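You operate a simulated robot arm through the tools that you are given. There is no shell and no other tool. Be economical: measure what you need, move in short steps, check, and stop when the job is done.

Carry out the task below with a simulated robot arm. There is one attempt and no reset: what you move stays moved.

## Task
Thread the strapper and put one strap on the red coil.
Fine: release the reel brake and press the feed key; the tension is set; lift the guide at the end. Where these are worked on the way, their far stop is far enough and under half their travel is too little: strap guide.

It is judged by the outcome, as a careful person would: the job done as asked, and still so three seconds after it is handed in. It fails if anything else is knocked over, pushed out of place, dropped, spilled or broken.

## Robot
A 7-joint arm with a two-finger parallel gripper on a trunk, on a base that drives. Base frame: it is fixed to the floor where the robot stands at the start and does not move with it; the origin is under the middle of the robot, x ahead of it, y to its left, z up. Units: mm, degrees, N and s.
With the tool pointing down near the work surface it reaches from about 200 to 720 mm from the robot's upright axis, wherever it stands. Its first joint turns from -115.0 to 115.0 degrees. Places, roughly: black strap reel (15x15x6 cm) [700, 100, 800]; brake lever [600, 0, 900]; heater switch [400, -1000, 900]; strap guide [600, -600, 1300]; strapper main switch [500, -900, 900]; tension dial [400, -900, 900]; top of the index plate [600, -600, 900]. Payload 3.91 kg.
The TCP is the grasp point between the finger pads, 30 mm short of the fingertips. In the tool frame z runs along the fingers and y along their closing line. Largest opening 110 mm; finger width 20, thickness 10; the body of the gripper, 48 by 112 mm, starts 55 mm behind the TCP.
Orientation is told as [roll, pitch, yaw] about the base's x, y, z axes, in that order, counted from this pose: with the fingers straight down and closing along the base's y, the tool's x points along the base's -x, its y along +y and its z along -z.

## Interface
- The arm moves only by the tool drive_tool. Its argument "deltas" is one flat list of numbers, 7 for each row, row after row: the closure in counts, from 0 (fully open) to 255 (shut), then the shift along the base's x, y, z in mm, then the turn, a rotation vector about the base's x, y, z in rad. In form: [gripper, x, y, z, ax, ay, az, gripper, x, y, z, ax, ay, az, ...]. A call has 1 to 8 rows; each row shifts and turns the commanded pose from where the row before left it. Rows are played at 5 a second. More than 50 mm and 8.6 degrees between two rows, or a gripper value outside its range, and nothing of the call is played. A pose out of reach is approached as far as the arm can. The call stops where the force on the tool passes 50 N (or 10 N more than at its start, if that is more) or the arm is blocked; 0.2 s more then pass. Each finger travels about 108 mm/s and halts on what it meets, pressing with about 23 N; the grip force reading is that of the motor and also rises with nothing between the fingers. The clock runs only during rows and for 0.2 s after the last one: add rows that do not move to give the fingers time. The reply holds the time, the measured pose of the TCP, the force on the tool along the base axes, the opening and the grip force, in the units named above and with some noise, with the torque about the TCP (base axes, N m) and any sound that the robot's microphone picked up.
- Cameras (640 x 400 px; columns grow to the right, rows downward): "scene" is now at [10.2, 98.4, 1771.9]; the picture's right is [-0.61, -0.80, 0.00], its down [-0.43, 0.33, -0.84] and it looks along [0.67, -0.51, -0.54] (base axes); focal length 262 px, centre (320, 200). "wrist" rides on the gripper at [72, 17, -103] in the tool frame; the picture's right is [-0.23, 0.97, 0.00], its down [-0.76, -0.18, -0.62] and it looks along [-0.61, -0.14, 0.78] (tool axes); focal length 222 px, centre (320, 200). There is no depth. A picture from a camera that has moved, and an enlarged one, comes with that camera's place and axes in the base frame and with its lens.
- get_image(camera): a new picture of that camera. No time passes.
- raise_lower(by): slides the trunk up (or, below 0, down) by that many mm; the arm and the scene camera ride with it, the base frame stays. It gives what a move gives, with no picture.
- base_move(legs): drives the robot by 1 to 6 legs, each [ahead, turn to the left] in mm and degrees, along the robot's own axes; the way and the turn of a leg run together, so that a leg with both is an arc; at most 1500 mm and 180 degrees a leg. The arm and the cameras ride along, it lands a little off, and it stops where it bumps. It gives what a move gives.
- pan_tilt(pan, tilt): turns the head with the scene camera to pan (to the left, within 155 degrees either way) and tilt (down, from -29 to 69), counted from straight ahead of the robot. It gives what a move gives.
- zoom(camera, box): a new picture of the part [left, top, right, bottom] of that camera's present view, enlarged. No time passes.
- job_done(): hands the job in; it is judged then, once.

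Go step by step. Nothing tells you exact positions but the pictures and the camera data: compare them with the known pose of the tool, close in by small moves and look again before you grip or let go. The budget is 120 turns and 90 pictures, counting those below and the enlarged ones. Unless the task says otherwise, let go and move clear before handing in, and close with one line.

The tools are called after "Request:" as a command line: name --argument value ..., lists and objects as JSON in quotes. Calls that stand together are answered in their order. drive_tool: Moves the arm, as the interface text tells. Its arguments: {"type":"object","properties":{"deltas":{"type":"array","items":{"type":"number"}}},"required":["deltas"]} The other tools are called the same way: raise_lower (by) slides the trunk up or down; base_move (legs) drives the base; pan_tilt (pan, tilt) turns the head that bears the scene camera; get_image (camera) takes a picture; zoom (camera, box) takes an enlarged picture of a part of a camera's view; job_done () hands the job in.

At the start:

```text
t: 0.0
tcp_pos: [226.7, -365.9, 1608.9]
orientation: [-0.1, 0.0, -0.1]
contact_force: [-0.3, 0.2, 0.0]
wrist_torque: [0.0, 0.0, -0.01]
width: 109.7
grasp_force: 0.0
trunk travel left (down, up): [-867.0, 123.0]
robot x, y, heading: [-3.5, 1.3, -0.2]
head pan, tilt: [-37.3, 32.8]
```

scene: 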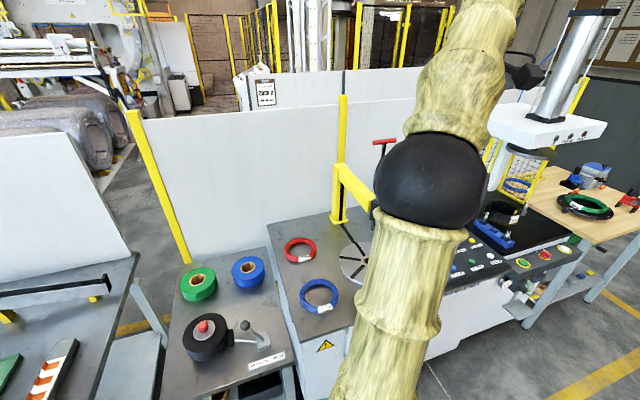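
wrist: 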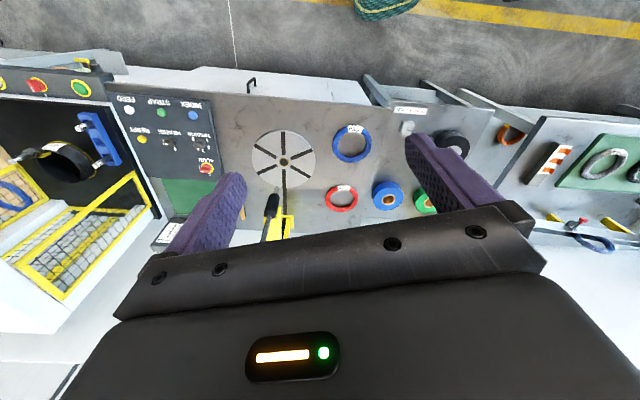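

I see a bench with a reel and brake lever, coils (red, blue), an index plate, a control panel, and a strap guide. I will look closer from both cameras.

Request:
zoom --camera "wrist" --box '[90, 70, 290, 270]'

Request:
zoom --camera "wrist" --box '[240, 60, 540, 260]'

Request:
zoom --camera "scene" --box '[160, 120, 400, 380]'

```text
2.00 times, centred on (190, 170) of wrist
camera zoom: at [153.8, -349.2, 1711.0], right [0.23, 0.97, 0.0], down [0.76, -0.18, 0.62], along [0.61, -0.14, -0.78], focal length 444 px, centre (580, 260)
```

zoom: 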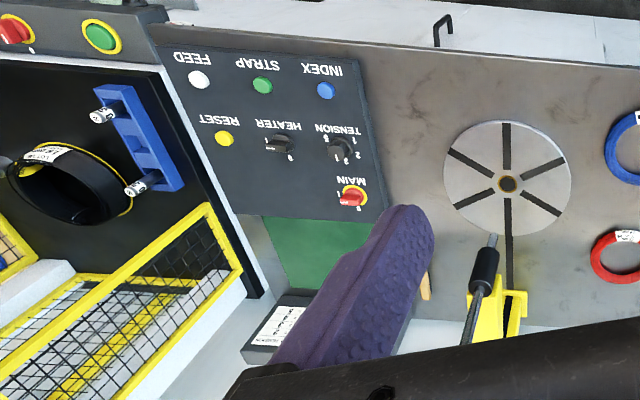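

```text
2.00 times, centred on (390, 160) of wrist
camera zoom: at [153.8, -349.2, 1711.0], right [0.23, 0.97, 0.0], down [0.76, -0.18, 0.62], along [0.61, -0.14, -0.78], focal length 444 px, centre (180, 280)
```

zoom: 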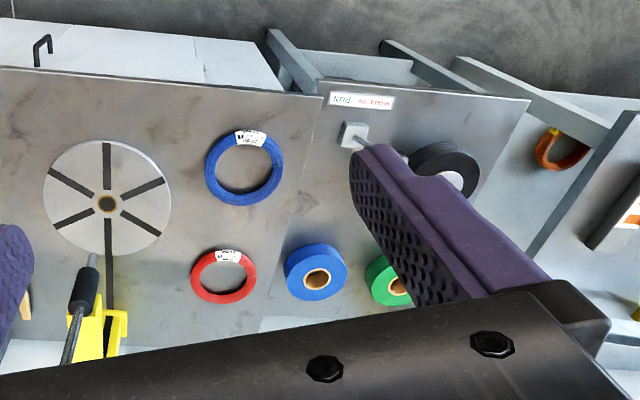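

```text
1.54 times, centred on (280, 250) of scene
camera zoom: at [10.2, 98.4, 1771.9], right [-0.61, -0.8, 0.0], down [-0.43, 0.33, -0.84], along [0.67, -0.51, -0.54], focal length 403 px, centre (382, 123)
```

zoom: 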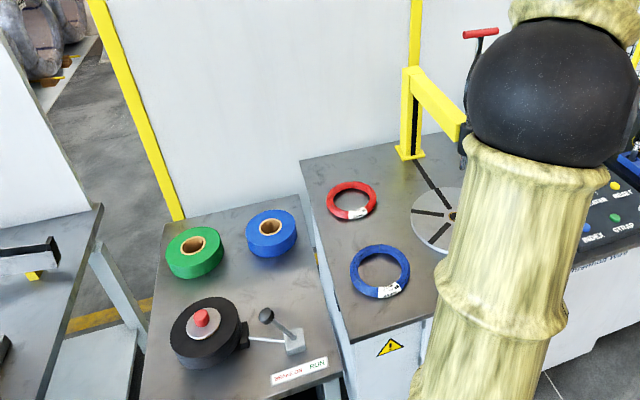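

The layout is: the coils table at about z=870, the reel bench at left, and the panel at right. Next I'll look at the reel and brake closely.

Request:
zoom --camera "scene" --box '[170, 290, 300, 390]'

Request:
pan_tilt --pan 0 --tilt 55

Request:
get_image --camera "scene"

```text
4.00 times, centred on (235, 340) of scene
camera zoom: at [10.2, 98.4, 1771.9], right [-0.61, -0.8, 0.0], down [-0.43, 0.33, -0.84], along [0.67, -0.51, -0.54], focal length 1049 px, centre (660, -360)
```

zoom: 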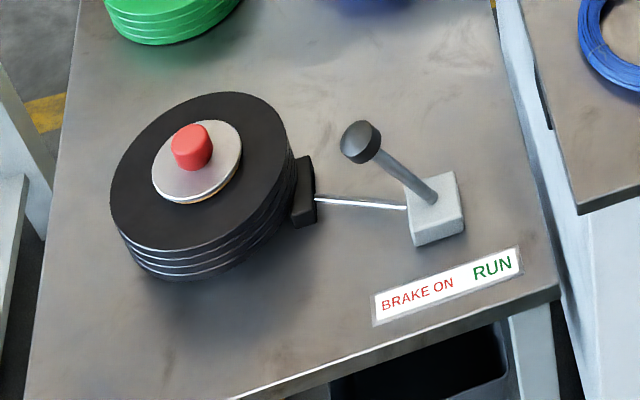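

```text
t: 1.0
tcp_pos: [226.4, -365.9, 1608.4]
orientation: [0.1, 0.0, -0.1]
contact_force: [0.6, 1.0, 0.2]
wrist_torque: [-0.01, 0.01, 0.01]
width: 110.0
grasp_force: 0.0
trunk travel left (down, up): [-867.0, 123.0]
robot x, y, heading: [0.5, 1.9, 0.0]
head pan, tilt: [0.0, 55.0]
```

```text
83 pictures are left
camera scene: at [11.3, 152.2, 1740.3], right [0.0, -1.0, 0.0], down [-0.82, 0.0, -0.57], along [0.57, 0.0, -0.82], focal length 262 px, centre (320, 200)
```

scene: 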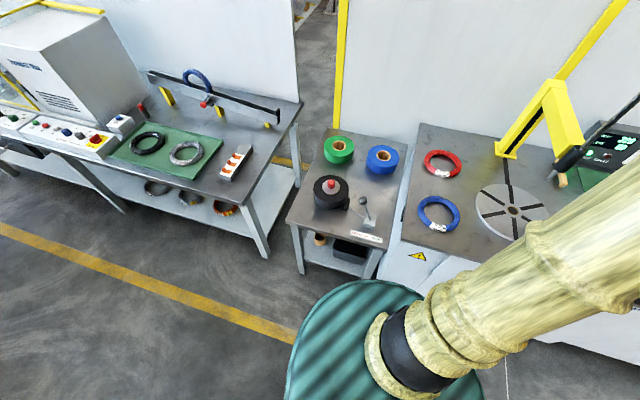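

The lever leans towards the reel (BRAKE ON), so RUN is towards -y. I zoom for triangulation.

Request:
zoom --camera "scene" --box '[280, 120, 440, 260]'

Request:
zoom --camera "scene" --box '[470, 70, 640, 250]'

```text
2.86 times, centred on (360, 190) of scene
camera zoom: at [11.3, 152.2, 1740.3], right [0.0, -1.0, 0.0], down [-0.82, 0.0, -0.57], along [0.57, 0.0, -0.82], focal length 749 px, centre (206, 229)
```

zoom: 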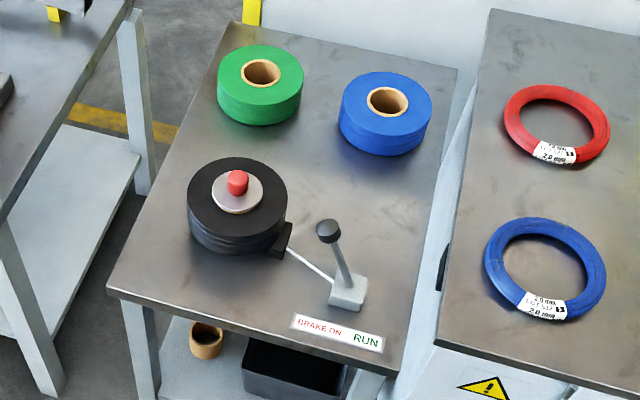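

```text
2.22 times, centred on (555, 160) of scene
camera zoom: at [11.3, 152.2, 1740.3], right [0.0, -1.0, 0.0], down [-0.82, 0.0, -0.57], along [0.57, 0.0, -0.82], focal length 583 px, centre (-202, 289)
```

zoom: 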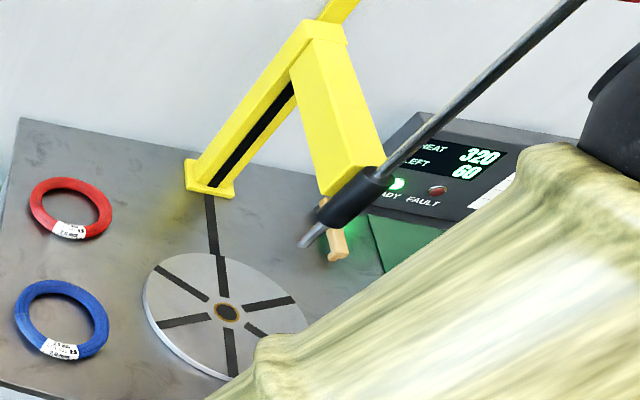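

The knob is near (609,-19,878), and pushing it along (-0.6,-0.8) should release the brake. I bring the arm over with the fingers closed, then lower the trunk.

Request:
drive_tool --deltas '[255, 22, 44, 0, 0, 0, 0, 255, 22, 44, 0, 0, 0, 0, 255, 22, 44, 0, 0, 0, 0, 255, 22, 44, 0, 0, 0, 0, 255, 22, 44, 0, 0, 0, 0, 255, 22, 44, 0, 0, 0, 0, 255, 22, 44, 0, 0, 0, 0, 255, 22, 44, 0, 0, 0, 0]'

Request:
raise_lower --by -450

Request:
get_image --camera "wrist"

Request:
get_image --camera "scene"

```text
t: 2.8
tcp_pos: [405.3, -9.6, 1605.3]
orientation: [-0.2, 0.1, -0.1]
contact_force: [0.2, 0.1, -0.1]
wrist_torque: [-0.02, -0.01, 0.0]
width: 0.0
grasp_force: 22.9
trunk travel left (down, up): [-867.0, 123.0]
robot x, y, heading: [0.8, -1.1, -0.1]
head pan, tilt: [0.0, 55.0]
```

```text
refused: -450 is not a number from -400 to 400
```

```text
80 pictures are left
camera wrist: at [331.8, 7.2, 1708.3], right [0.23, 0.97, 0.0], down [0.76, -0.18, 0.62], along [0.61, -0.14, -0.78], focal length 222 px, centre (320, 200)
```

wrist: 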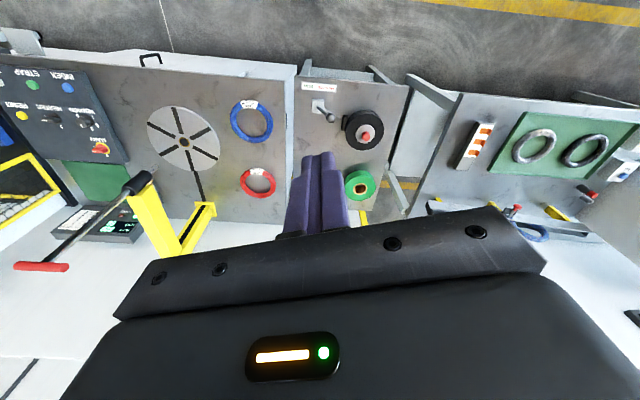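

```text
79 pictures are left
camera scene: at [13.1, 154.1, 1740.1], right [0.0, -1.0, 0.0], down [-0.82, 0.0, -0.57], along [0.57, 0.0, -0.82], focal length 262 px, centre (320, 200)
```

scene: 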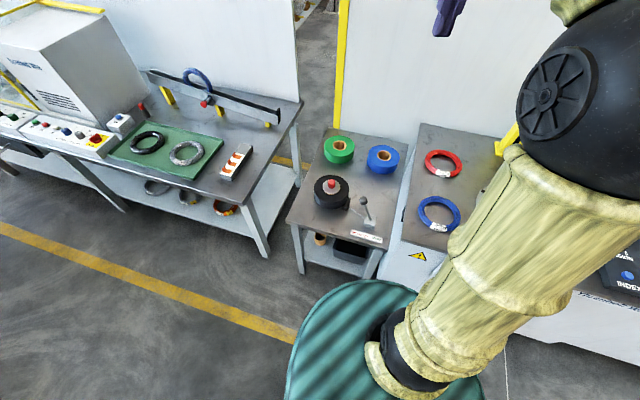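

Request:
raise_lower --by -400

Request:
drive_tool --deltas '[255, 40, 0, 0, 0, 0, 0, 255, 40, 0, 0, 0, 0, 0, 255, 40, 0, 0, 0, 0, 0, 255, 40, 0, 0, 0, 0, 0, 255, 40, 30, 0, 0, 0, 0, 255, 39, 30, 0, 0, 0, 0]'

Request:
get_image --camera "wrist"

Request:
get_image --camera "scene"

```text
t: 6.7
tcp_pos: [403.0, -12.6, 1206.4]
orientation: [0.0, 0.1, 0.0]
contact_force: [0.2, -0.5, 0.2]
wrist_torque: [0.01, -0.03, 0.0]
width: 0.0
grasp_force: 23.7
trunk travel left (down, up): [-467.0, 523.0]
robot x, y, heading: [-1.1, -1.8, -0.2]
head pan, tilt: [0.0, 55.0]
```

```text
t: 8.1
tcp_pos: [559.8, 34.4, 1155.9]
orientation: [-0.1, -0.2, 0.0]
contact_force: [0.1, 0.2, -0.5]
wrist_torque: [0.0, 0.01, 0.02]
width: 0.0
grasp_force: 22.6
out of reach, approached as far as the arm can: row 3, 4, 5, 6
trunk travel left (down, up): [-467.0, 523.0]
robot x, y, heading: [0.6, 0.7, -0.1]
head pan, tilt: [0.0, 55.0]
```

```text
78 pictures are left
camera wrist: at [486.9, 50.5, 1258.1], right [0.23, 0.97, 0.0], down [0.76, -0.18, 0.62], along [0.61, -0.14, -0.78], focal length 222 px, centre (320, 200)
```

wrist: 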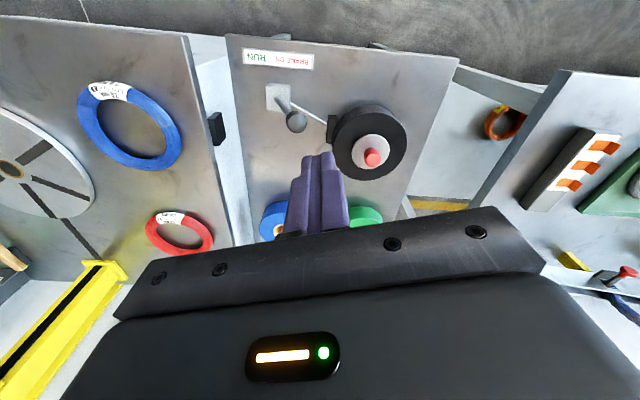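

```text
77 pictures are left
camera scene: at [11.9, 153.2, 1340.1], right [0.0, -1.0, 0.0], down [-0.82, 0.0, -0.57], along [0.57, 0.0, -0.82], focal length 262 px, centre (320, 200)
```

scene: 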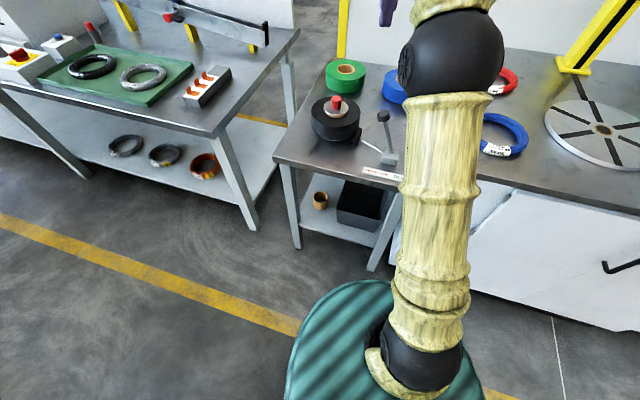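

Request:
raise_lower --by -190

Request:
drive_tool --deltas '[255, 20, 0, 0, 0, 0, 0, 255, 20, 0, 0, 0, 0, 0, 255, 0, 0, 0, 0, 0, 0]'

Request:
get_image --camera "wrist"

```text
t: 10.1
tcp_pos: [559.9, 31.8, 965.6]
orientation: [-0.1, -0.1, -0.1]
contact_force: [-0.2, 0.5, -0.1]
wrist_torque: [0.0, -0.01, 0.02]
width: 0.1
grasp_force: 23.0
trunk travel left (down, up): [-277.0, 713.0]
robot x, y, heading: [2.6, 1.6, 0.2]
head pan, tilt: [0.0, 55.0]
```

```text
t: 10.9
tcp_pos: [568.0, 28.3, 958.9]
orientation: [0.0, -0.2, -0.2]
contact_force: [0.1, 0.5, 0.0]
wrist_torque: [0.02, -0.01, -0.02]
width: 0.0
grasp_force: 22.6
out of reach, approached as far as the arm can: row 1, 2
trunk travel left (down, up): [-277.0, 713.0]
robot x, y, heading: [-1.5, 1.2, -0.1]
head pan, tilt: [0.0, 55.0]
```

```text
76 pictures are left
camera wrist: at [495.7, 46.0, 1061.5], right [0.23, 0.97, 0.0], down [0.76, -0.18, 0.63], along [0.61, -0.14, -0.78], focal length 222 px, centre (320, 200)
```

wrist: 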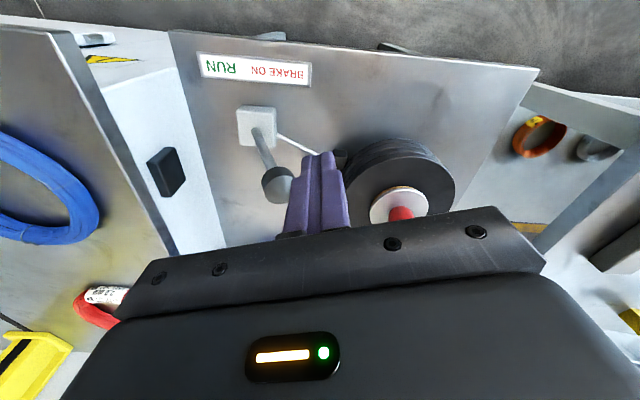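

The arm is short of reach because the trunk is too high relative to the tool. I'll raise the tool and lower the trunk to gain some.

Request:
drive_tool --deltas '[255, -8, 0, 45, 0, 0, 0, 255, 0, 0, 45, 0, 0, 0, 255, 0, 0, 45, 0, 0, 0, 255, 0, 0, 45, 0, 0, 0, 255, 0, 0, 0, 0, 0, 0]'

Request:
raise_lower --by -180

Request:
drive_tool --deltas '[255, 20, 0, 0, 0, 0, 0, 255, 20, 0, 0, 0, 0, 0, 255, 20, 0, 0, 0, 0, 0, 255, 0, 0, 0, 0, 0, 0]'

```text
t: 12.1
tcp_pos: [508.5, 24.9, 999.6]
orientation: [0.0, -0.2, -0.1]
contact_force: [0.2, -0.3, 0.1]
wrist_torque: [-0.02, 0.04, -0.04]
width: 0.0
grasp_force: 22.8
out of reach, approached as far as the arm can: row 1, 2, 3, 4
trunk travel left (down, up): [-277.0, 713.0]
robot x, y, heading: [0.2, -2.0, 0.0]
head pan, tilt: [0.0, 55.0]
```

```text
t: 14.1
tcp_pos: [509.0, 22.8, 819.4]
orientation: [-0.1, -0.1, -0.2]
contact_force: [-0.9, -0.2, -0.2]
wrist_torque: [0.02, 0.01, 0.01]
width: 0.0
grasp_force: 22.3
trunk travel left (down, up): [-97.0, 893.0]
robot x, y, heading: [-2.3, 1.6, 0.0]
head pan, tilt: [0.0, 55.0]
```

```text
t: 15.1
tcp_pos: [512.7, 21.9, 817.4]
orientation: [-0.1, -0.3, -0.1]
contact_force: [0.1, -0.8, -0.9]
wrist_torque: [-0.02, -0.01, -0.05]
width: 0.1
grasp_force: 23.0
out of reach, approached as far as the arm can: row 1, 2, 3
trunk travel left (down, up): [-97.0, 893.0]
robot x, y, heading: [-1.8, -0.2, 0.4]
head pan, tilt: [0.0, 55.0]
```

It's the other way around: the tool reaches further when low relative to the trunk. I raise the trunk and then come down.

Request:
raise_lower --by 330

Request:
drive_tool --deltas '[255, 0, 0, -40, 0, 0, 0, 255, 0, 0, -40, 0, 0, 0, 255, 20, 0, -30, 0, 0, 0, 255, 30, 5, 0, 0, 0, 0, 255, 30, 5, 0, 0, 0, 0, 255, 30, 0, 0, 0, 0, 0, 255, 0, 0, 0, 0, 0, 0]'

Request:
get_image --camera "wrist"

```text
t: 18.4
tcp_pos: [512.7, 22.0, 1147.6]
orientation: [0.1, -0.3, -0.2]
contact_force: [-0.6, 0.1, 1.4]
wrist_torque: [0.02, 0.01, 0.02]
width: 0.0
grasp_force: 23.0
trunk travel left (down, up): [-427.0, 563.0]
robot x, y, heading: [1.0, -1.4, 0.2]
head pan, tilt: [0.0, 55.0]
```

```text
t: 20.0
tcp_pos: [624.3, 31.5, 1037.5]
orientation: [0.0, -0.2, -0.1]
contact_force: [-0.8, 0.3, 0.0]
wrist_torque: [-0.01, 0.02, 0.04]
width: 0.0
grasp_force: 22.6
trunk travel left (down, up): [-427.0, 563.0]
robot x, y, heading: [-1.0, -3.2, -0.1]
head pan, tilt: [0.0, 55.0]
```

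```text
75 pictures are left
camera wrist: at [550.5, 49.0, 1139.7], right [0.23, 0.97, 0.0], down [0.76, -0.18, 0.63], along [0.61, -0.14, -0.78], focal length 222 px, centre (320, 200)
```

wrist: 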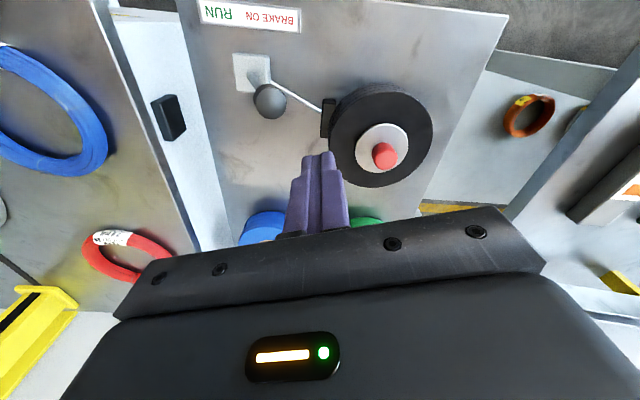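

Request:
drive_tool --deltas '[255, 4, -10, -40, 0, 0, 0, 255, 4, -9, -40, 0, 0, 0, 255, 0, 0, -40, 0, 0, 0, 255, 0, 0, -35, 0, 0, 0, 255, 0, 0, 0, 0, 0, 0]'

Request:
get_image --camera "wrist"

Request:
get_image --camera "scene"

```text
t: 21.2
tcp_pos: [631.0, 11.8, 884.0]
orientation: [0.0, -0.3, -0.1]
contact_force: [0.0, -0.5, 0.5]
wrist_torque: [0.01, 0.01, -0.04]
width: 0.0
grasp_force: 23.0
trunk travel left (down, up): [-427.0, 563.0]
robot x, y, heading: [-0.1, 1.9, -0.0]
head pan, tilt: [0.0, 55.0]
```

```text
74 pictures are left
camera wrist: at [557.4, 29.1, 986.0], right [0.23, 0.97, 0.0], down [0.76, -0.18, 0.63], along [0.61, -0.14, -0.78], focal length 222 px, centre (320, 200)
```

wrist: 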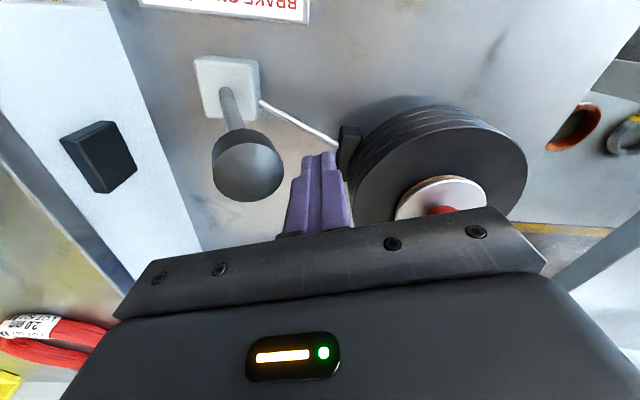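

```text
73 pictures are left
camera scene: at [11.5, 152.5, 1300.2], right [0.0, -1.0, 0.0], down [-0.82, 0.0, -0.57], along [0.57, 0.0, -0.82], focal length 262 px, centre (320, 200)
```

scene: 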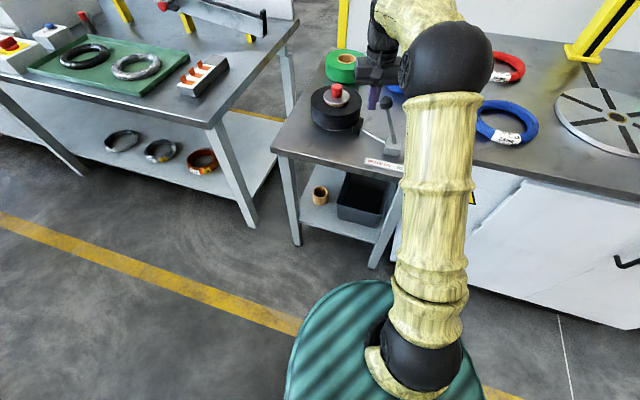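

Request:
drive_tool --deltas '[255, -9.7, -11.4, 0, 0, 0, 0, 255, -9.7, -11.4, 0, 0, 0, 0, 255, -9.7, -11.4, 0, 0, 0, 0, 255, -9.7, -11.4, 0, 0, 0, 0, 255, -6.5, -7.6, 0, 0, 0, 0, 255, -6.5, -7.6, 0, 0, 0, 0, 255, 0, 0, 0, 0, 0, 0]'

Request:
get_image --camera "wrist"

```text
t: 22.8
tcp_pos: [579.5, -48.9, 883.5]
orientation: [0.0, -0.4, -0.1]
contact_force: [0.2, -0.3, 0.4]
wrist_torque: [-0.01, -0.05, 0.01]
width: 0.1
grasp_force: 23.0
trunk travel left (down, up): [-427.0, 563.0]
robot x, y, heading: [-2.7, 1.8, -0.3]
head pan, tilt: [0.0, 55.0]
```

```text
72 pictures are left
camera wrist: at [505.8, -31.9, 986.0], right [0.23, 0.97, 0.0], down [0.76, -0.18, 0.63], along [0.61, -0.14, -0.78], focal length 222 px, centre (320, 200)
```

wrist: 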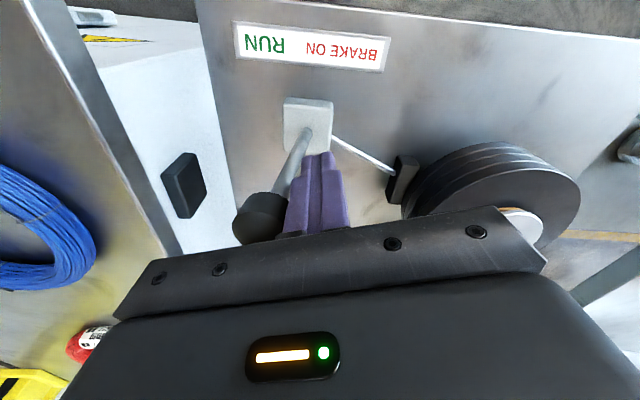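

The lever has swung over towards RUN. I nudge it in -y to make sure it's at its stop.

Request:
drive_tool --deltas '[255, 14, 4, 0, 0, 0, 0, 255, 0, -14, 0, 0, 0, 0, 255, 0, -10, 0, 0, 0, 0, 255, 0, -8, 0, 0, 0, 0, 255, 0, -6, 0, 0, 0, 0, 255, 0, -6, 0, 0, 0, 0, 255, 0, 0, 0, 0, 0, 0]'

Request:
get_image --camera "wrist"

```text
t: 24.4
tcp_pos: [593.0, -87.1, 883.0]
orientation: [0.0, -0.3, -0.2]
contact_force: [0.5, 0.1, 0.4]
wrist_torque: [0.02, 0.02, 0.01]
width: 0.0
grasp_force: 23.2
trunk travel left (down, up): [-427.0, 563.0]
robot x, y, heading: [-2.4, 2.7, -0.2]
head pan, tilt: [0.0, 55.0]
```

```text
71 pictures are left
camera wrist: at [519.1, -70.8, 985.6], right [0.23, 0.97, 0.0], down [0.76, -0.18, 0.63], along [0.61, -0.14, -0.78], focal length 222 px, centre (320, 200)
```

wrist: 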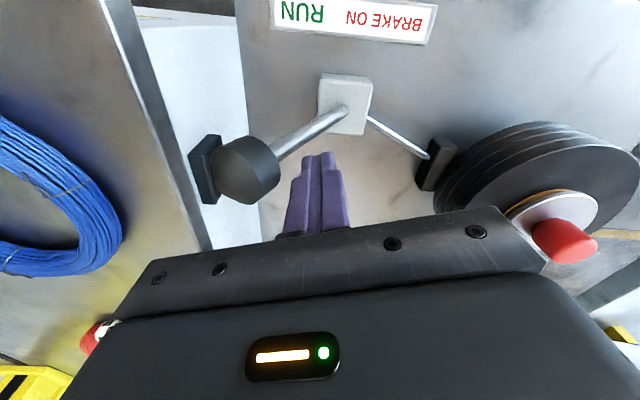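

Request:
drive_tool --deltas '[255, -4, -8, 0, 0, 0, 0, 255, -3, -8, -4, 0, 0, 0, 255, -2, -8, -4, 0, 0, 0, 255, 0, -6, 0, 0, 0, 0, 255, 0, 0, 0, 0, 0, 0]'

Request:
get_image --camera "wrist"

```text
t: 25.1
tcp_pos: [590.3, -92.0, 882.4]
orientation: [0.6, -1.6, 0.8]
contact_force: [3.1, 10.6, 5.6]
wrist_torque: [-0.15, 0.09, -0.11]
width: 0.0
grasp_force: 23.0
trunk travel left (down, up): [-427.0, 563.0]
robot x, y, heading: [0.1, -0.6, 0.6]
head pan, tilt: [0.0, 55.0]
stopped in row 3: the force on the tool passed its limit (the readings are from after the stop); the commanded pose is now the measured one
```

```text
70 pictures are left
camera wrist: at [513.8, -78.2, 983.2], right [0.21, 0.98, 0.02], down [0.75, -0.17, 0.64], along [0.63, -0.12, -0.77], focal length 222 px, centre (320, 200)
```

wrist: 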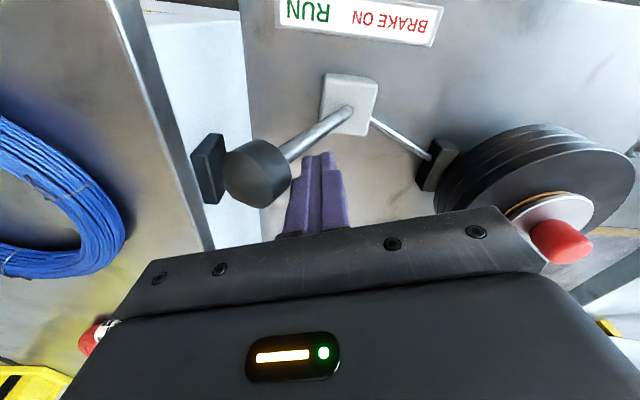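

The stop is reached and the brake is released. I back off, lift, retract the arm, and drive along to the strapper.

Request:
drive_tool --deltas '[255, 0, 12, 0, 0, 0, 0, 255, 0, 0, 40, 0, 0, 0, 255, 0, 0, 45, 0, 0, 0, 255, 0, 0, 45, 0, 0, 0, 255, -40, 0, 20, 0, 0, 0, 255, -45, 0, 0, 0, 0, 0, 255, -45, 0, 0, 0, 0, 0, 255, -45, 0, 0, 0, 0, 0]'

Request:
raise_lower --by 350

Request:
drive_tool --deltas '[255, -45, 20, 0, 0, 0, 0, 255, -45, 20, 0, 0, 0, 0, 255, -20, 20, 0, 0, 0, 0]'

Request:
base_move --legs '[[0, -90], [550, 0], [0, 90]]'

Request:
pan_tilt --pan 0 --tilt 50

Request:
get_image --camera "scene"

Request:
get_image --camera "wrist"

```text
t: 26.9
tcp_pos: [414.9, -85.7, 1031.0]
orientation: [0.5, -1.3, 0.6]
contact_force: [-0.5, -0.1, -0.3]
wrist_torque: [0.02, -0.01, -0.05]
width: 0.1
grasp_force: 23.3
trunk travel left (down, up): [-427.0, 563.0]
robot x, y, heading: [3.6, 2.5, 0.5]
head pan, tilt: [0.0, 55.0]
```

```text
t: 30.3
tcp_pos: [414.7, -84.6, 1381.4]
orientation: [0.5, -1.4, 0.6]
contact_force: [0.0, 0.5, -0.8]
wrist_torque: [-0.01, -0.04, -0.01]
width: 0.2
grasp_force: 23.6
trunk travel left (down, up): [-777.0, 213.0]
robot x, y, heading: [-0.6, -0.9, -0.1]
head pan, tilt: [0.0, 55.0]
```

```text
t: 31.1
tcp_pos: [303.6, -22.8, 1380.2]
orientation: [0.4, -1.3, 0.7]
contact_force: [0.0, 0.4, 0.0]
wrist_torque: [-0.02, -0.03, -0.01]
width: 0.0
grasp_force: 23.4
trunk travel left (down, up): [-777.0, 213.0]
robot x, y, heading: [0.3, -2.5, 0.1]
head pan, tilt: [0.0, 55.0]
```

```text
t: 42.0
tcp_pos: [305.8, -564.5, 1381.0]
orientation: [0.4, -1.3, 1.7]
contact_force: [-0.8, -0.3, -0.5]
wrist_torque: [0.01, 0.01, -0.03]
width: 0.1
grasp_force: 23.0
trunk travel left (down, up): [-777.0, 213.0]
robot x, y, heading: [-1.4, -550.7, 1.3]
head pan, tilt: [0.0, 55.0]
```

```text
t: 42.6
tcp_pos: [307.6, -565.1, 1380.6]
orientation: [0.6, -1.2, 1.7]
contact_force: [0.3, 0.1, -0.8]
wrist_torque: [0.01, 0.02, -0.01]
width: 0.1
grasp_force: 23.0
trunk travel left (down, up): [-777.0, 213.0]
robot x, y, heading: [-0.1, -547.9, 1.5]
head pan, tilt: [0.0, 50.0]
```

```text
69 pictures are left
camera scene: at [12.6, -394.5, 1656.7], right [0.02, -1.0, 0.0], down [-0.77, -0.02, -0.64], along [0.64, 0.01, -0.77], focal length 262 px, centre (320, 200)
```

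scene: 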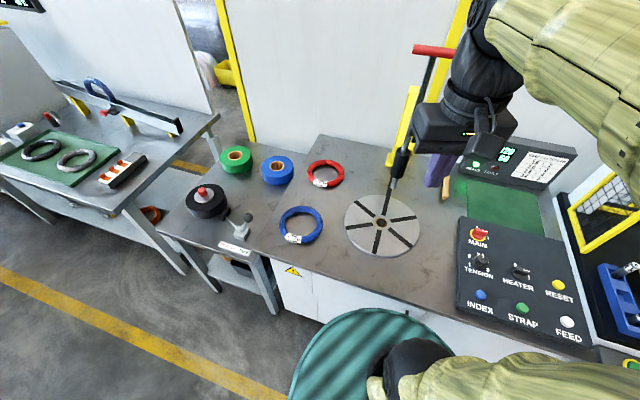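

```text
68 pictures are left
camera wrist: at [230.9, -551.5, 1481.9], right [0.2, 0.98, 0.01], down [0.75, -0.16, 0.64], along [0.63, -0.12, -0.77], focal length 222 px, centre (320, 200)
```

wrist: 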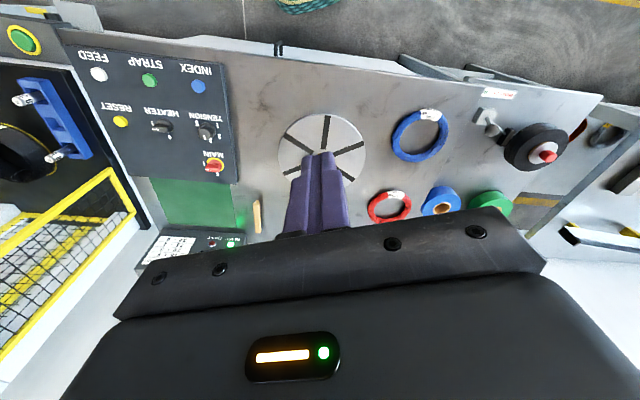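

Request:
zoom --camera "scene" --box '[330, 20, 600, 220]'

Request:
zoom --camera "scene" --box '[440, 200, 610, 350]'

Request:
zoom --camera "scene" --box '[370, 130, 570, 220]'

```text
2.00 times, centred on (465, 120) of scene
camera zoom: at [12.6, -394.5, 1656.7], right [0.02, -1.0, 0.0], down [-0.77, -0.02, -0.64], along [0.64, 0.01, -0.77], focal length 524 px, centre (30, 360)
```

zoom: 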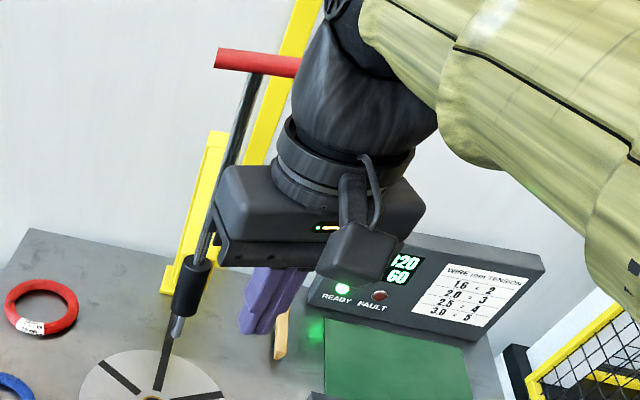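

```text
2.67 times, centred on (525, 275) of scene
camera zoom: at [12.6, -394.5, 1656.7], right [0.02, -1.0, 0.0], down [-0.77, -0.02, -0.64], along [0.64, 0.01, -0.77], focal length 699 px, centre (-227, 0)
```

zoom: 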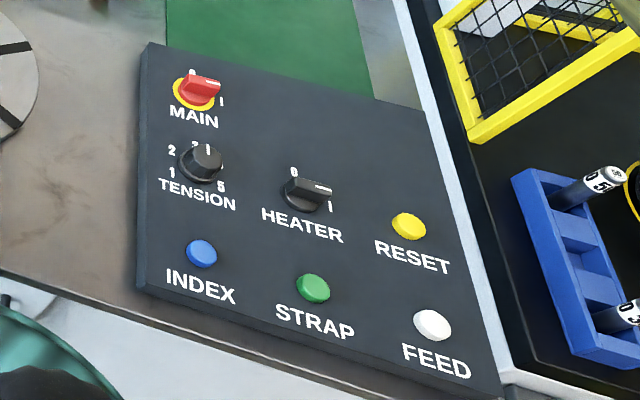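

```text
3.20 times, centred on (470, 175) of scene
camera zoom: at [12.6, -394.5, 1656.7], right [0.02, -1.0, 0.0], down [-0.77, -0.02, -0.64], along [0.64, 0.01, -0.77], focal length 839 px, centre (-160, 280)
```

zoom: 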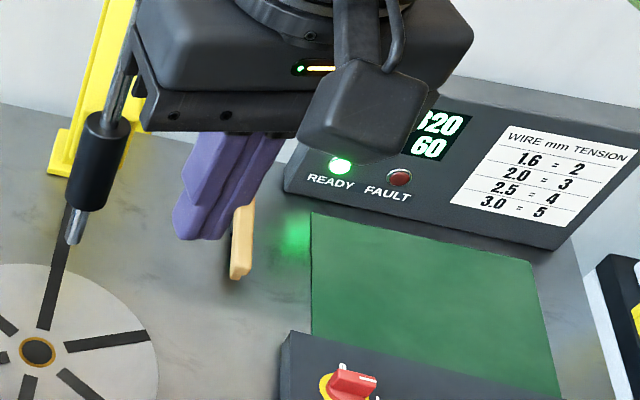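

Main and heater are on and READY is lit. The guide rod hangs raised above the plate centre (~(565,-607), tip z≈1075). I check floor clearance before driving forward.

Request:
pan_tilt --pan 20 --tilt 69

Request:
get_image --camera "scene"

```text
t: 43.5
tcp_pos: [306.9, -564.8, 1379.6]
orientation: [0.5, -1.4, 1.7]
contact_force: [-0.1, -0.4, -0.5]
wrist_torque: [0.0, 0.03, -0.04]
width: 0.0
grasp_force: 23.1
trunk travel left (down, up): [-777.0, 213.0]
robot x, y, heading: [-1.0, -545.7, 1.4]
head pan, tilt: [20.0, 68.8]
```

```text
64 pictures are left
camera scene: at [-12.2, -376.1, 1634.9], right [0.36, -0.93, 0.0], down [-0.87, -0.34, -0.36], along [0.34, 0.13, -0.93], focal length 262 px, centre (320, 200)
```

scene: 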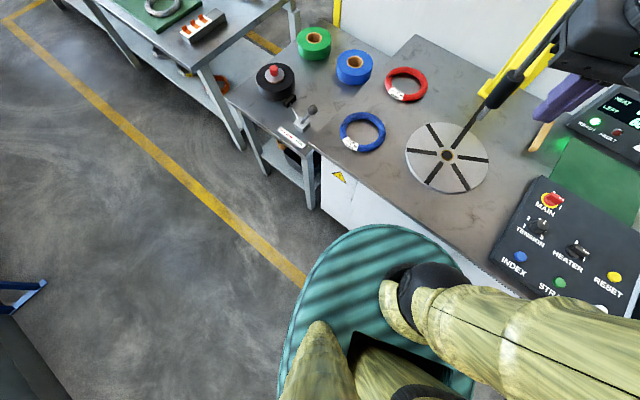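

Request:
base_move --legs '[[90, -1.4]]'

Request:
pan_tilt --pan 0 --tilt 60

Request:
get_image --camera "scene"

```text
t: 44.6
tcp_pos: [399.9, -571.7, 1380.3]
orientation: [0.6, -1.2, 0.3]
contact_force: [0.6, 0.8, -0.4]
wrist_torque: [0.04, 0.05, -0.02]
width: 0.0
grasp_force: 23.1
trunk travel left (down, up): [-777.0, 213.0]
robot x, y, heading: [93.4, -548.4, -0.1]
head pan, tilt: [20.0, 68.8]
```

```text
t: 45.4
tcp_pos: [399.0, -571.4, 1380.7]
orientation: [0.4, -1.3, 0.3]
contact_force: [0.2, 1.0, -0.4]
wrist_torque: [-0.02, 0.03, -0.02]
width: 0.1
grasp_force: 22.5
trunk travel left (down, up): [-777.0, 213.0]
robot x, y, heading: [92.6, -547.4, -0.2]
head pan, tilt: [0.0, 60.0]
```

```text
63 pictures are left
camera scene: at [98.3, -393.8, 1644.2], right [0.0, -1.0, 0.0], down [-0.87, 0.0, -0.5], along [0.5, 0.0, -0.87], focal length 262 px, centre (320, 200)
```

scene: 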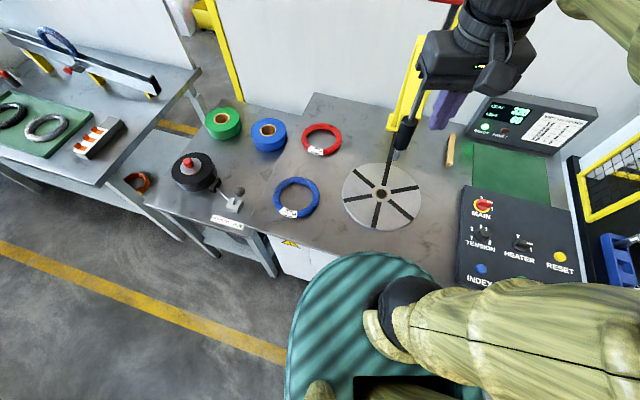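

Good, no bump. Now I turn the tool -90° about z so the fingers close along x, and lean it about 17° toward the robot.

Request:
drive_tool --deltas '[255, 0, 0, 0, 0, 0, -0.1428, 255, 0, 0, 0, 0, 0, -0.1428, 255, 0, 0, 0, 0, 0, -0.1428, 255, 0, 0, 0, 0, 0, -0.1428, 255, 0, 0, 0, 0, 0, -0.1428, 255, 0, 0, 0, 0, 0, -0.1428, 255, 0, 0, 0, 0, 0, -0.1428, 255, 0, 0, 0, 0, 0, -0.1428]'

Request:
drive_tool --deltas '[255, 0, 30, 0, 0, 0, -0.1428, 255, 0, 40, 0, 0, 0, -0.1428, 255, 0, 40, 0, 0, 0, -0.1428, 255, 0, 40, 0, 0, -0.14, 0, 100, 0, 20, 0, -0.01, -0.13, 0, 50, 0, 0, 0, 0, 0, 0, 50, 0, 0, 0, 0, 0, 0]'

Request:
get_image --camera "wrist"

```text
t: 47.2
tcp_pos: [397.3, -572.0, 1380.3]
orientation: [0.5, -1.3, -65.3]
contact_force: [0.8, 0.1, 0.4]
wrist_torque: [-0.02, 0.0, -0.03]
width: 0.0
grasp_force: 22.9
trunk travel left (down, up): [-777.0, 213.0]
robot x, y, heading: [90.3, -548.3, -0.3]
head pan, tilt: [0.0, 60.0]
```

```text
t: 48.8
tcp_pos: [397.9, -399.6, 1381.9]
orientation: [16.0, -1.8, -90.2]
contact_force: [-0.1, -0.5, -0.3]
wrist_torque: [0.01, 0.02, 0.02]
width: 88.5
grasp_force: 0.0
trunk travel left (down, up): [-777.0, 213.0]
robot x, y, heading: [92.1, -546.3, -0.2]
head pan, tilt: [0.0, 60.0]
```

```text
62 pictures are left
camera wrist: at [385.0, -325.4, 1482.6], right [0.94, -0.22, 0.28], down [-0.34, -0.74, 0.57], along [0.08, -0.63, -0.77], focal length 222 px, centre (320, 200)
```

wrist: 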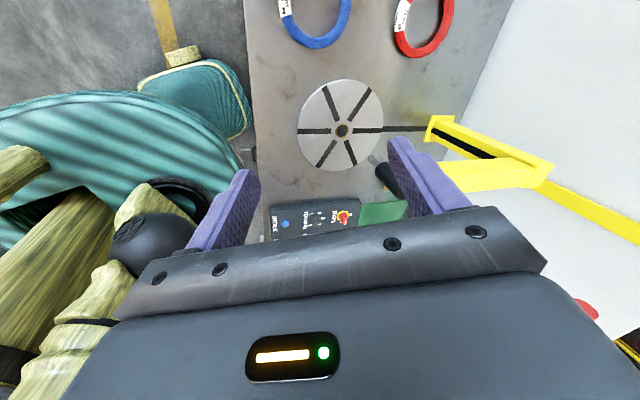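

Request:
raise_lower --by -300

Request:
drive_tool --deltas '[50, 42, 0, -10, 0, 0, 0, 50, 42, 0, -10, 0, 0, 0, 50, 42, 0, -10, 0, 0, 0, 50, 42, 0, -10, 0, 0, 0, 50, 42, 0, -10, 0, 0, 0, 50, 42, 0, -10, 0, 0, 0, 50, 42, 0, -10, 0, 0, 0, 50, 40, 0, -10, 0, 0, 0]'

Request:
get_image --camera "wrist"

Request:
get_image --camera "scene"

```text
t: 51.8
tcp_pos: [401.7, -399.0, 1074.3]
orientation: [14.5, -2.1, -90.0]
contact_force: [0.0, -0.2, -1.1]
wrist_torque: [0.0, -0.01, 0.01]
width: 88.4
grasp_force: 0.1
trunk travel left (down, up): [-477.0, 513.0]
robot x, y, heading: [91.9, -547.6, -0.4]
head pan, tilt: [0.0, 60.0]
```

```text
t: 53.6
tcp_pos: [734.1, -400.0, 1002.7]
orientation: [16.0, -1.8, -90.0]
contact_force: [0.1, -0.1, -0.1]
wrist_torque: [-0.01, 0.01, -0.02]
width: 88.4
grasp_force: 0.0
trunk travel left (down, up): [-477.0, 513.0]
robot x, y, heading: [90.1, -542.5, -0.3]
head pan, tilt: [0.0, 60.0]
```

```text
61 pictures are left
camera wrist: at [721.9, -323.8, 1103.0], right [0.94, -0.22, 0.28], down [-0.34, -0.74, 0.58], along [0.08, -0.63, -0.77], focal length 222 px, centre (320, 200)
```

wrist: 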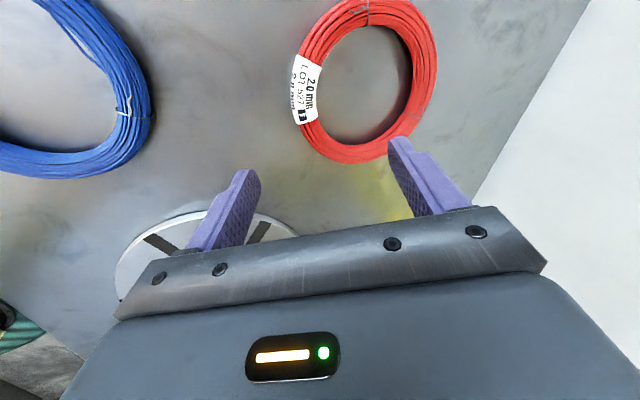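

```text
60 pictures are left
camera scene: at [98.6, -393.7, 1344.1], right [0.0, -1.0, 0.0], down [-0.87, 0.0, -0.5], along [0.5, 0.0, -0.87], focal length 262 px, centre (320, 200)
```

scene: 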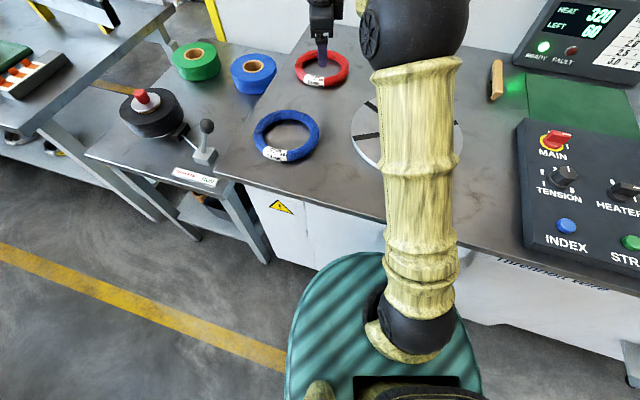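

Request:
drive_tool --deltas '[50, 12, 2, -30, 0, 0, 0, 50, 12, 3, -32, 0, 0, 0, 50, 0, 0, 0, 0, 0, 0]'

Request:
get_image --camera "wrist"

Request:
zoom --camera "scene" --box '[240, 0, 400, 120]'

```text
t: 54.4
tcp_pos: [756.3, -394.1, 936.9]
orientation: [16.0, -1.9, -90.2]
contact_force: [-0.4, 0.0, 0.4]
wrist_torque: [0.01, 0.03, -0.01]
width: 88.3
grasp_force: 0.0
trunk travel left (down, up): [-477.0, 513.0]
robot x, y, heading: [91.4, -545.8, -0.1]
head pan, tilt: [0.0, 60.0]
```

```text
59 pictures are left
camera wrist: at [743.4, -318.7, 1037.9], right [0.94, -0.22, 0.28], down [-0.34, -0.74, 0.58], along [0.08, -0.63, -0.77], focal length 222 px, centre (320, 200)
```

wrist: 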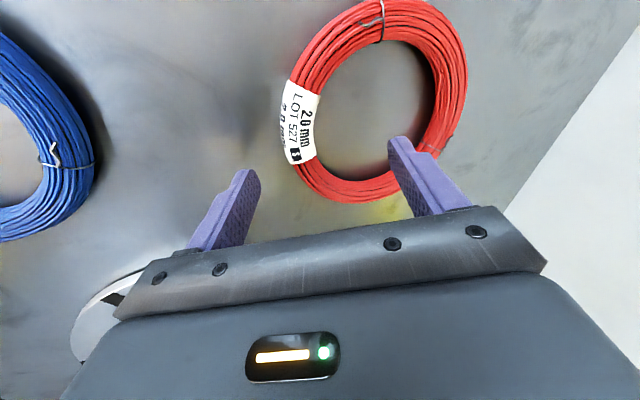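

```text
3.33 times, centred on (320, 60) of scene
camera zoom: at [98.3, -393.8, 1344.2], right [0.0, -1.0, 0.0], down [-0.87, 0.0, -0.5], along [0.5, 0.0, -0.87], focal length 874 px, centre (320, 667)
```

zoom: 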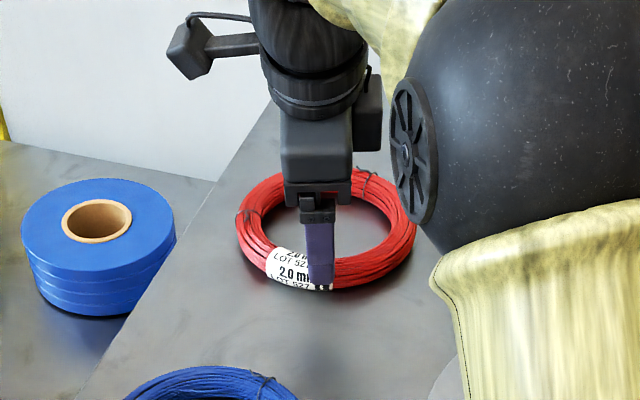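

The ring centre is about (825,-394) with its tube near x=762. I descend straight down, and then look before closing.

Request:
drive_tool --deltas '[50, 0, -1, -20, 0, 0, 0, 50, 0, 0, -10, 0, 0, 0, 50, 0, 0, -4, 0, 0, 0, 50, 0, 0, -4, 0, 0, 0, 50, 0, 0, 0, 0, 0, 0]'

Request:
zoom --camera "scene" --box '[260, 20, 380, 110]'

Request:
get_image --camera "wrist"

```text
t: 55.6
tcp_pos: [753.9, -395.2, 904.3]
orientation: [16.3, -1.8, -90.1]
contact_force: [-1.8, 0.5, 20.8]
wrist_torque: [0.25, 0.97, -0.02]
width: 86.3
grasp_force: 0.0
trunk travel left (down, up): [-477.0, 513.0]
robot x, y, heading: [93.2, -548.0, 0.1]
head pan, tilt: [0.0, 60.0]
```

```text
4.44 times, centred on (320, 65) of scene
camera zoom: at [96.0, -394.2, 1344.6], right [0.0, -1.0, 0.0], down [-0.87, 0.0, -0.5], along [0.5, 0.0, -0.87], focal length 1165 px, centre (320, 800)
```

zoom: 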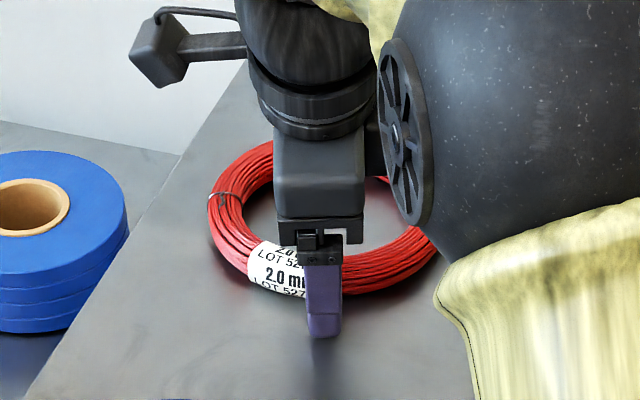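

```text
56 pictures are left
camera wrist: at [741.8, -321.0, 1004.9], right [0.93, -0.22, 0.28], down [-0.35, -0.74, 0.57], along [0.08, -0.63, -0.77], focal length 222 px, centre (320, 200)
```

wrist: 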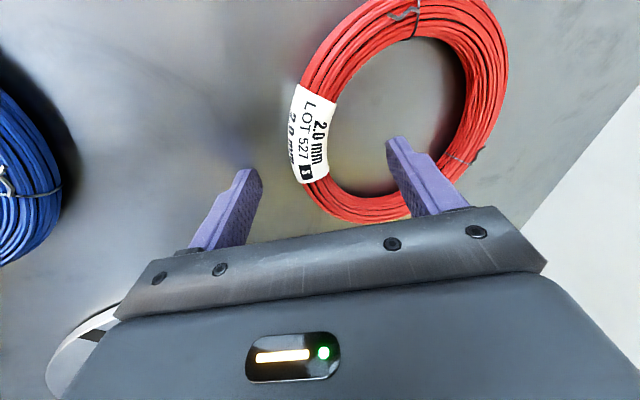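

The leaning near finger touches the table first, so I lift slightly, reduce the lean to about 10°, narrow the opening, and go down again.

Request:
drive_tool --deltas '[50, 0, 0, 12, 0, 0, 0, 50, -2, 0, 0, 0, 0.1, 0, 120, 0, 0, 0, 0, 0, 0, 140, 0, 0, -6, 0, 0, 0, 140, 0, 0, -6, 0, 0, 0, 140, 0, 0, -4, 0, 0, 0, 140, 0, 0, -4, 0, 0, 0, 140, 0, 0, 0, 0, 0, 0]'

Request:
get_image --camera "wrist"

```text
t: 57.4
tcp_pos: [752.3, -397.2, 896.2]
orientation: [10.4, -1.7, -89.7]
contact_force: [-0.6, 0.7, 20.4]
wrist_torque: [0.21, 0.6, -0.04]
width: 48.2
grasp_force: 0.1
trunk travel left (down, up): [-477.0, 513.0]
robot x, y, heading: [93.7, -546.9, -0.1]
head pan, tilt: [0.0, 60.0]
```

```text
55 pictures are left
camera wrist: at [749.7, -321.5, 997.7], right [0.96, -0.22, 0.19], down [-0.29, -0.74, 0.6], along [0.01, -0.63, -0.78], focal length 222 px, centre (320, 200)
```

wrist: 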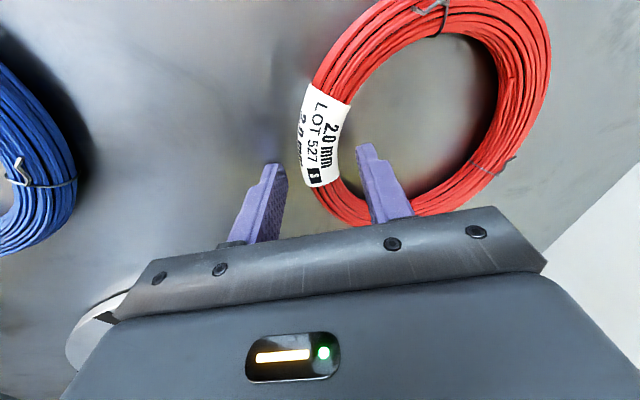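

The fingers straddle the tube at table height. I lift 3 mm and close.

Request:
drive_tool --deltas '[140, 0, 0, 3, 0, 0, 0, 200, 0, 0, 0, 0, 0, 0, 255, 0, 0, 0, 0, 0, 0, 255, 0, 0, 0, 0, 0, 0, 255, 0, 0, 8, 0, 0, 0, 255, 0, 0, 10, 0, 0, 0, 255, 0, 0, 10, 0, 0, 0, 255, 0, 0, 0, 0, 0, 0]'

Request:
get_image --camera "wrist"

Request:
zoom --camera "scene" --box '[260, 20, 380, 110]'

```text
t: 59.2
tcp_pos: [753.4, -398.0, 922.6]
orientation: [10.2, -1.8, -89.9]
contact_force: [0.7, -0.7, -3.8]
wrist_torque: [-0.01, 0.27, 0.0]
width: 25.0
grasp_force: 23.5
trunk travel left (down, up): [-477.0, 513.0]
robot x, y, heading: [90.1, -547.1, 0.1]
head pan, tilt: [0.0, 60.0]
```

```text
54 pictures are left
camera wrist: at [750.9, -322.1, 1024.5], right [0.96, -0.22, 0.18], down [-0.28, -0.74, 0.61], along [0.0, -0.63, -0.77], focal length 222 px, centre (320, 200)
```

wrist: 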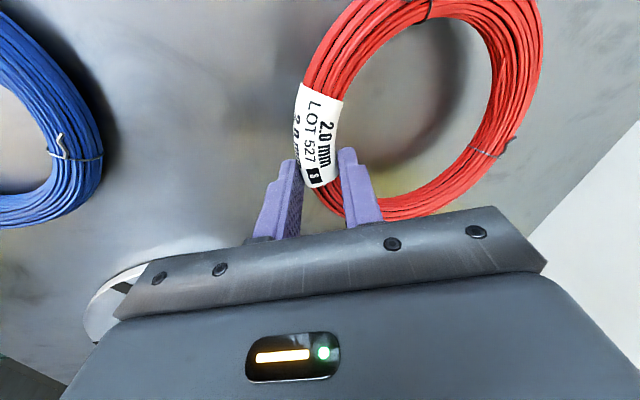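

```text
4.44 times, centred on (320, 65) of scene
camera zoom: at [98.7, -393.8, 1344.2], right [0.0, -1.0, 0.0], down [-0.87, 0.0, -0.5], along [0.5, 0.0, -0.87], focal length 1165 px, centre (320, 800)
```

zoom: 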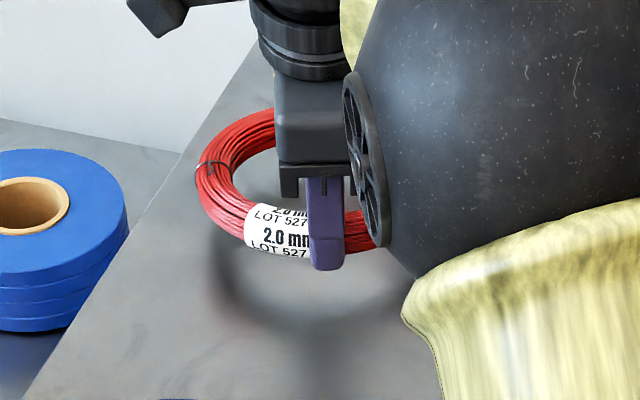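

The coil is lifted level. I raise it more and carry it towards the plate, keeping the gripper on the robot side of the guide rod.

Request:
drive_tool --deltas '[255, 0, 0, 30, 0, 0, 0, 255, -30, 0, 12, 0, 0, 0, 255, -40, -15, 0, 0, 0, 0, 255, -45, -20, 0, 0, 0, 0, 255, -45, -20, 0, 0, 0, 0, 255, -45, -20, 0, 0, 0, 0, 255, -30, -30, 0, 0, 0, 0, 255, 0, 0, 0, 0, 0, 0]'

Request:
get_image --camera "wrist"

Request:
get_image --camera "scene"

```text
t: 61.0
tcp_pos: [517.2, -505.4, 962.4]
orientation: [10.2, -1.9, -89.7]
contact_force: [-0.1, -0.5, -3.4]
wrist_torque: [0.0, 0.29, 0.0]
width: 24.7
grasp_force: 23.1
trunk travel left (down, up): [-477.0, 513.0]
robot x, y, heading: [91.8, -544.1, -0.3]
head pan, tilt: [0.0, 60.0]
```

```text
52 pictures are left
camera wrist: at [514.8, -429.7, 1064.8], right [0.96, -0.22, 0.18], down [-0.28, -0.74, 0.61], along [0.0, -0.63, -0.77], focal length 222 px, centre (320, 200)
```

wrist: 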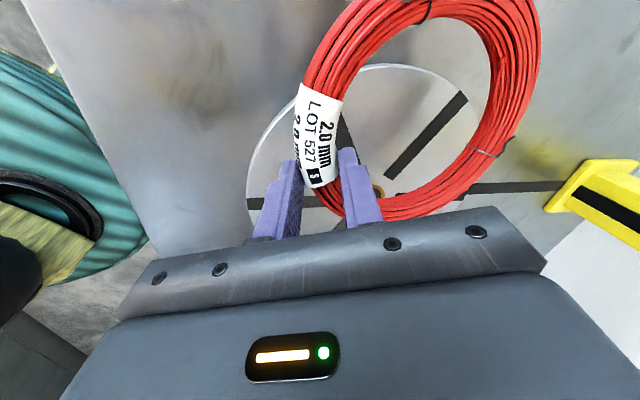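

```text
51 pictures are left
camera scene: at [98.3, -394.2, 1344.2], right [0.0, -1.0, 0.0], down [-0.87, 0.0, -0.5], along [0.5, 0.0, -0.87], focal length 262 px, centre (320, 200)
```

scene: 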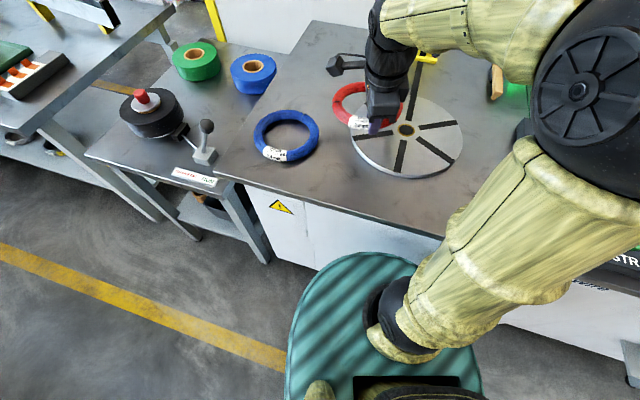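

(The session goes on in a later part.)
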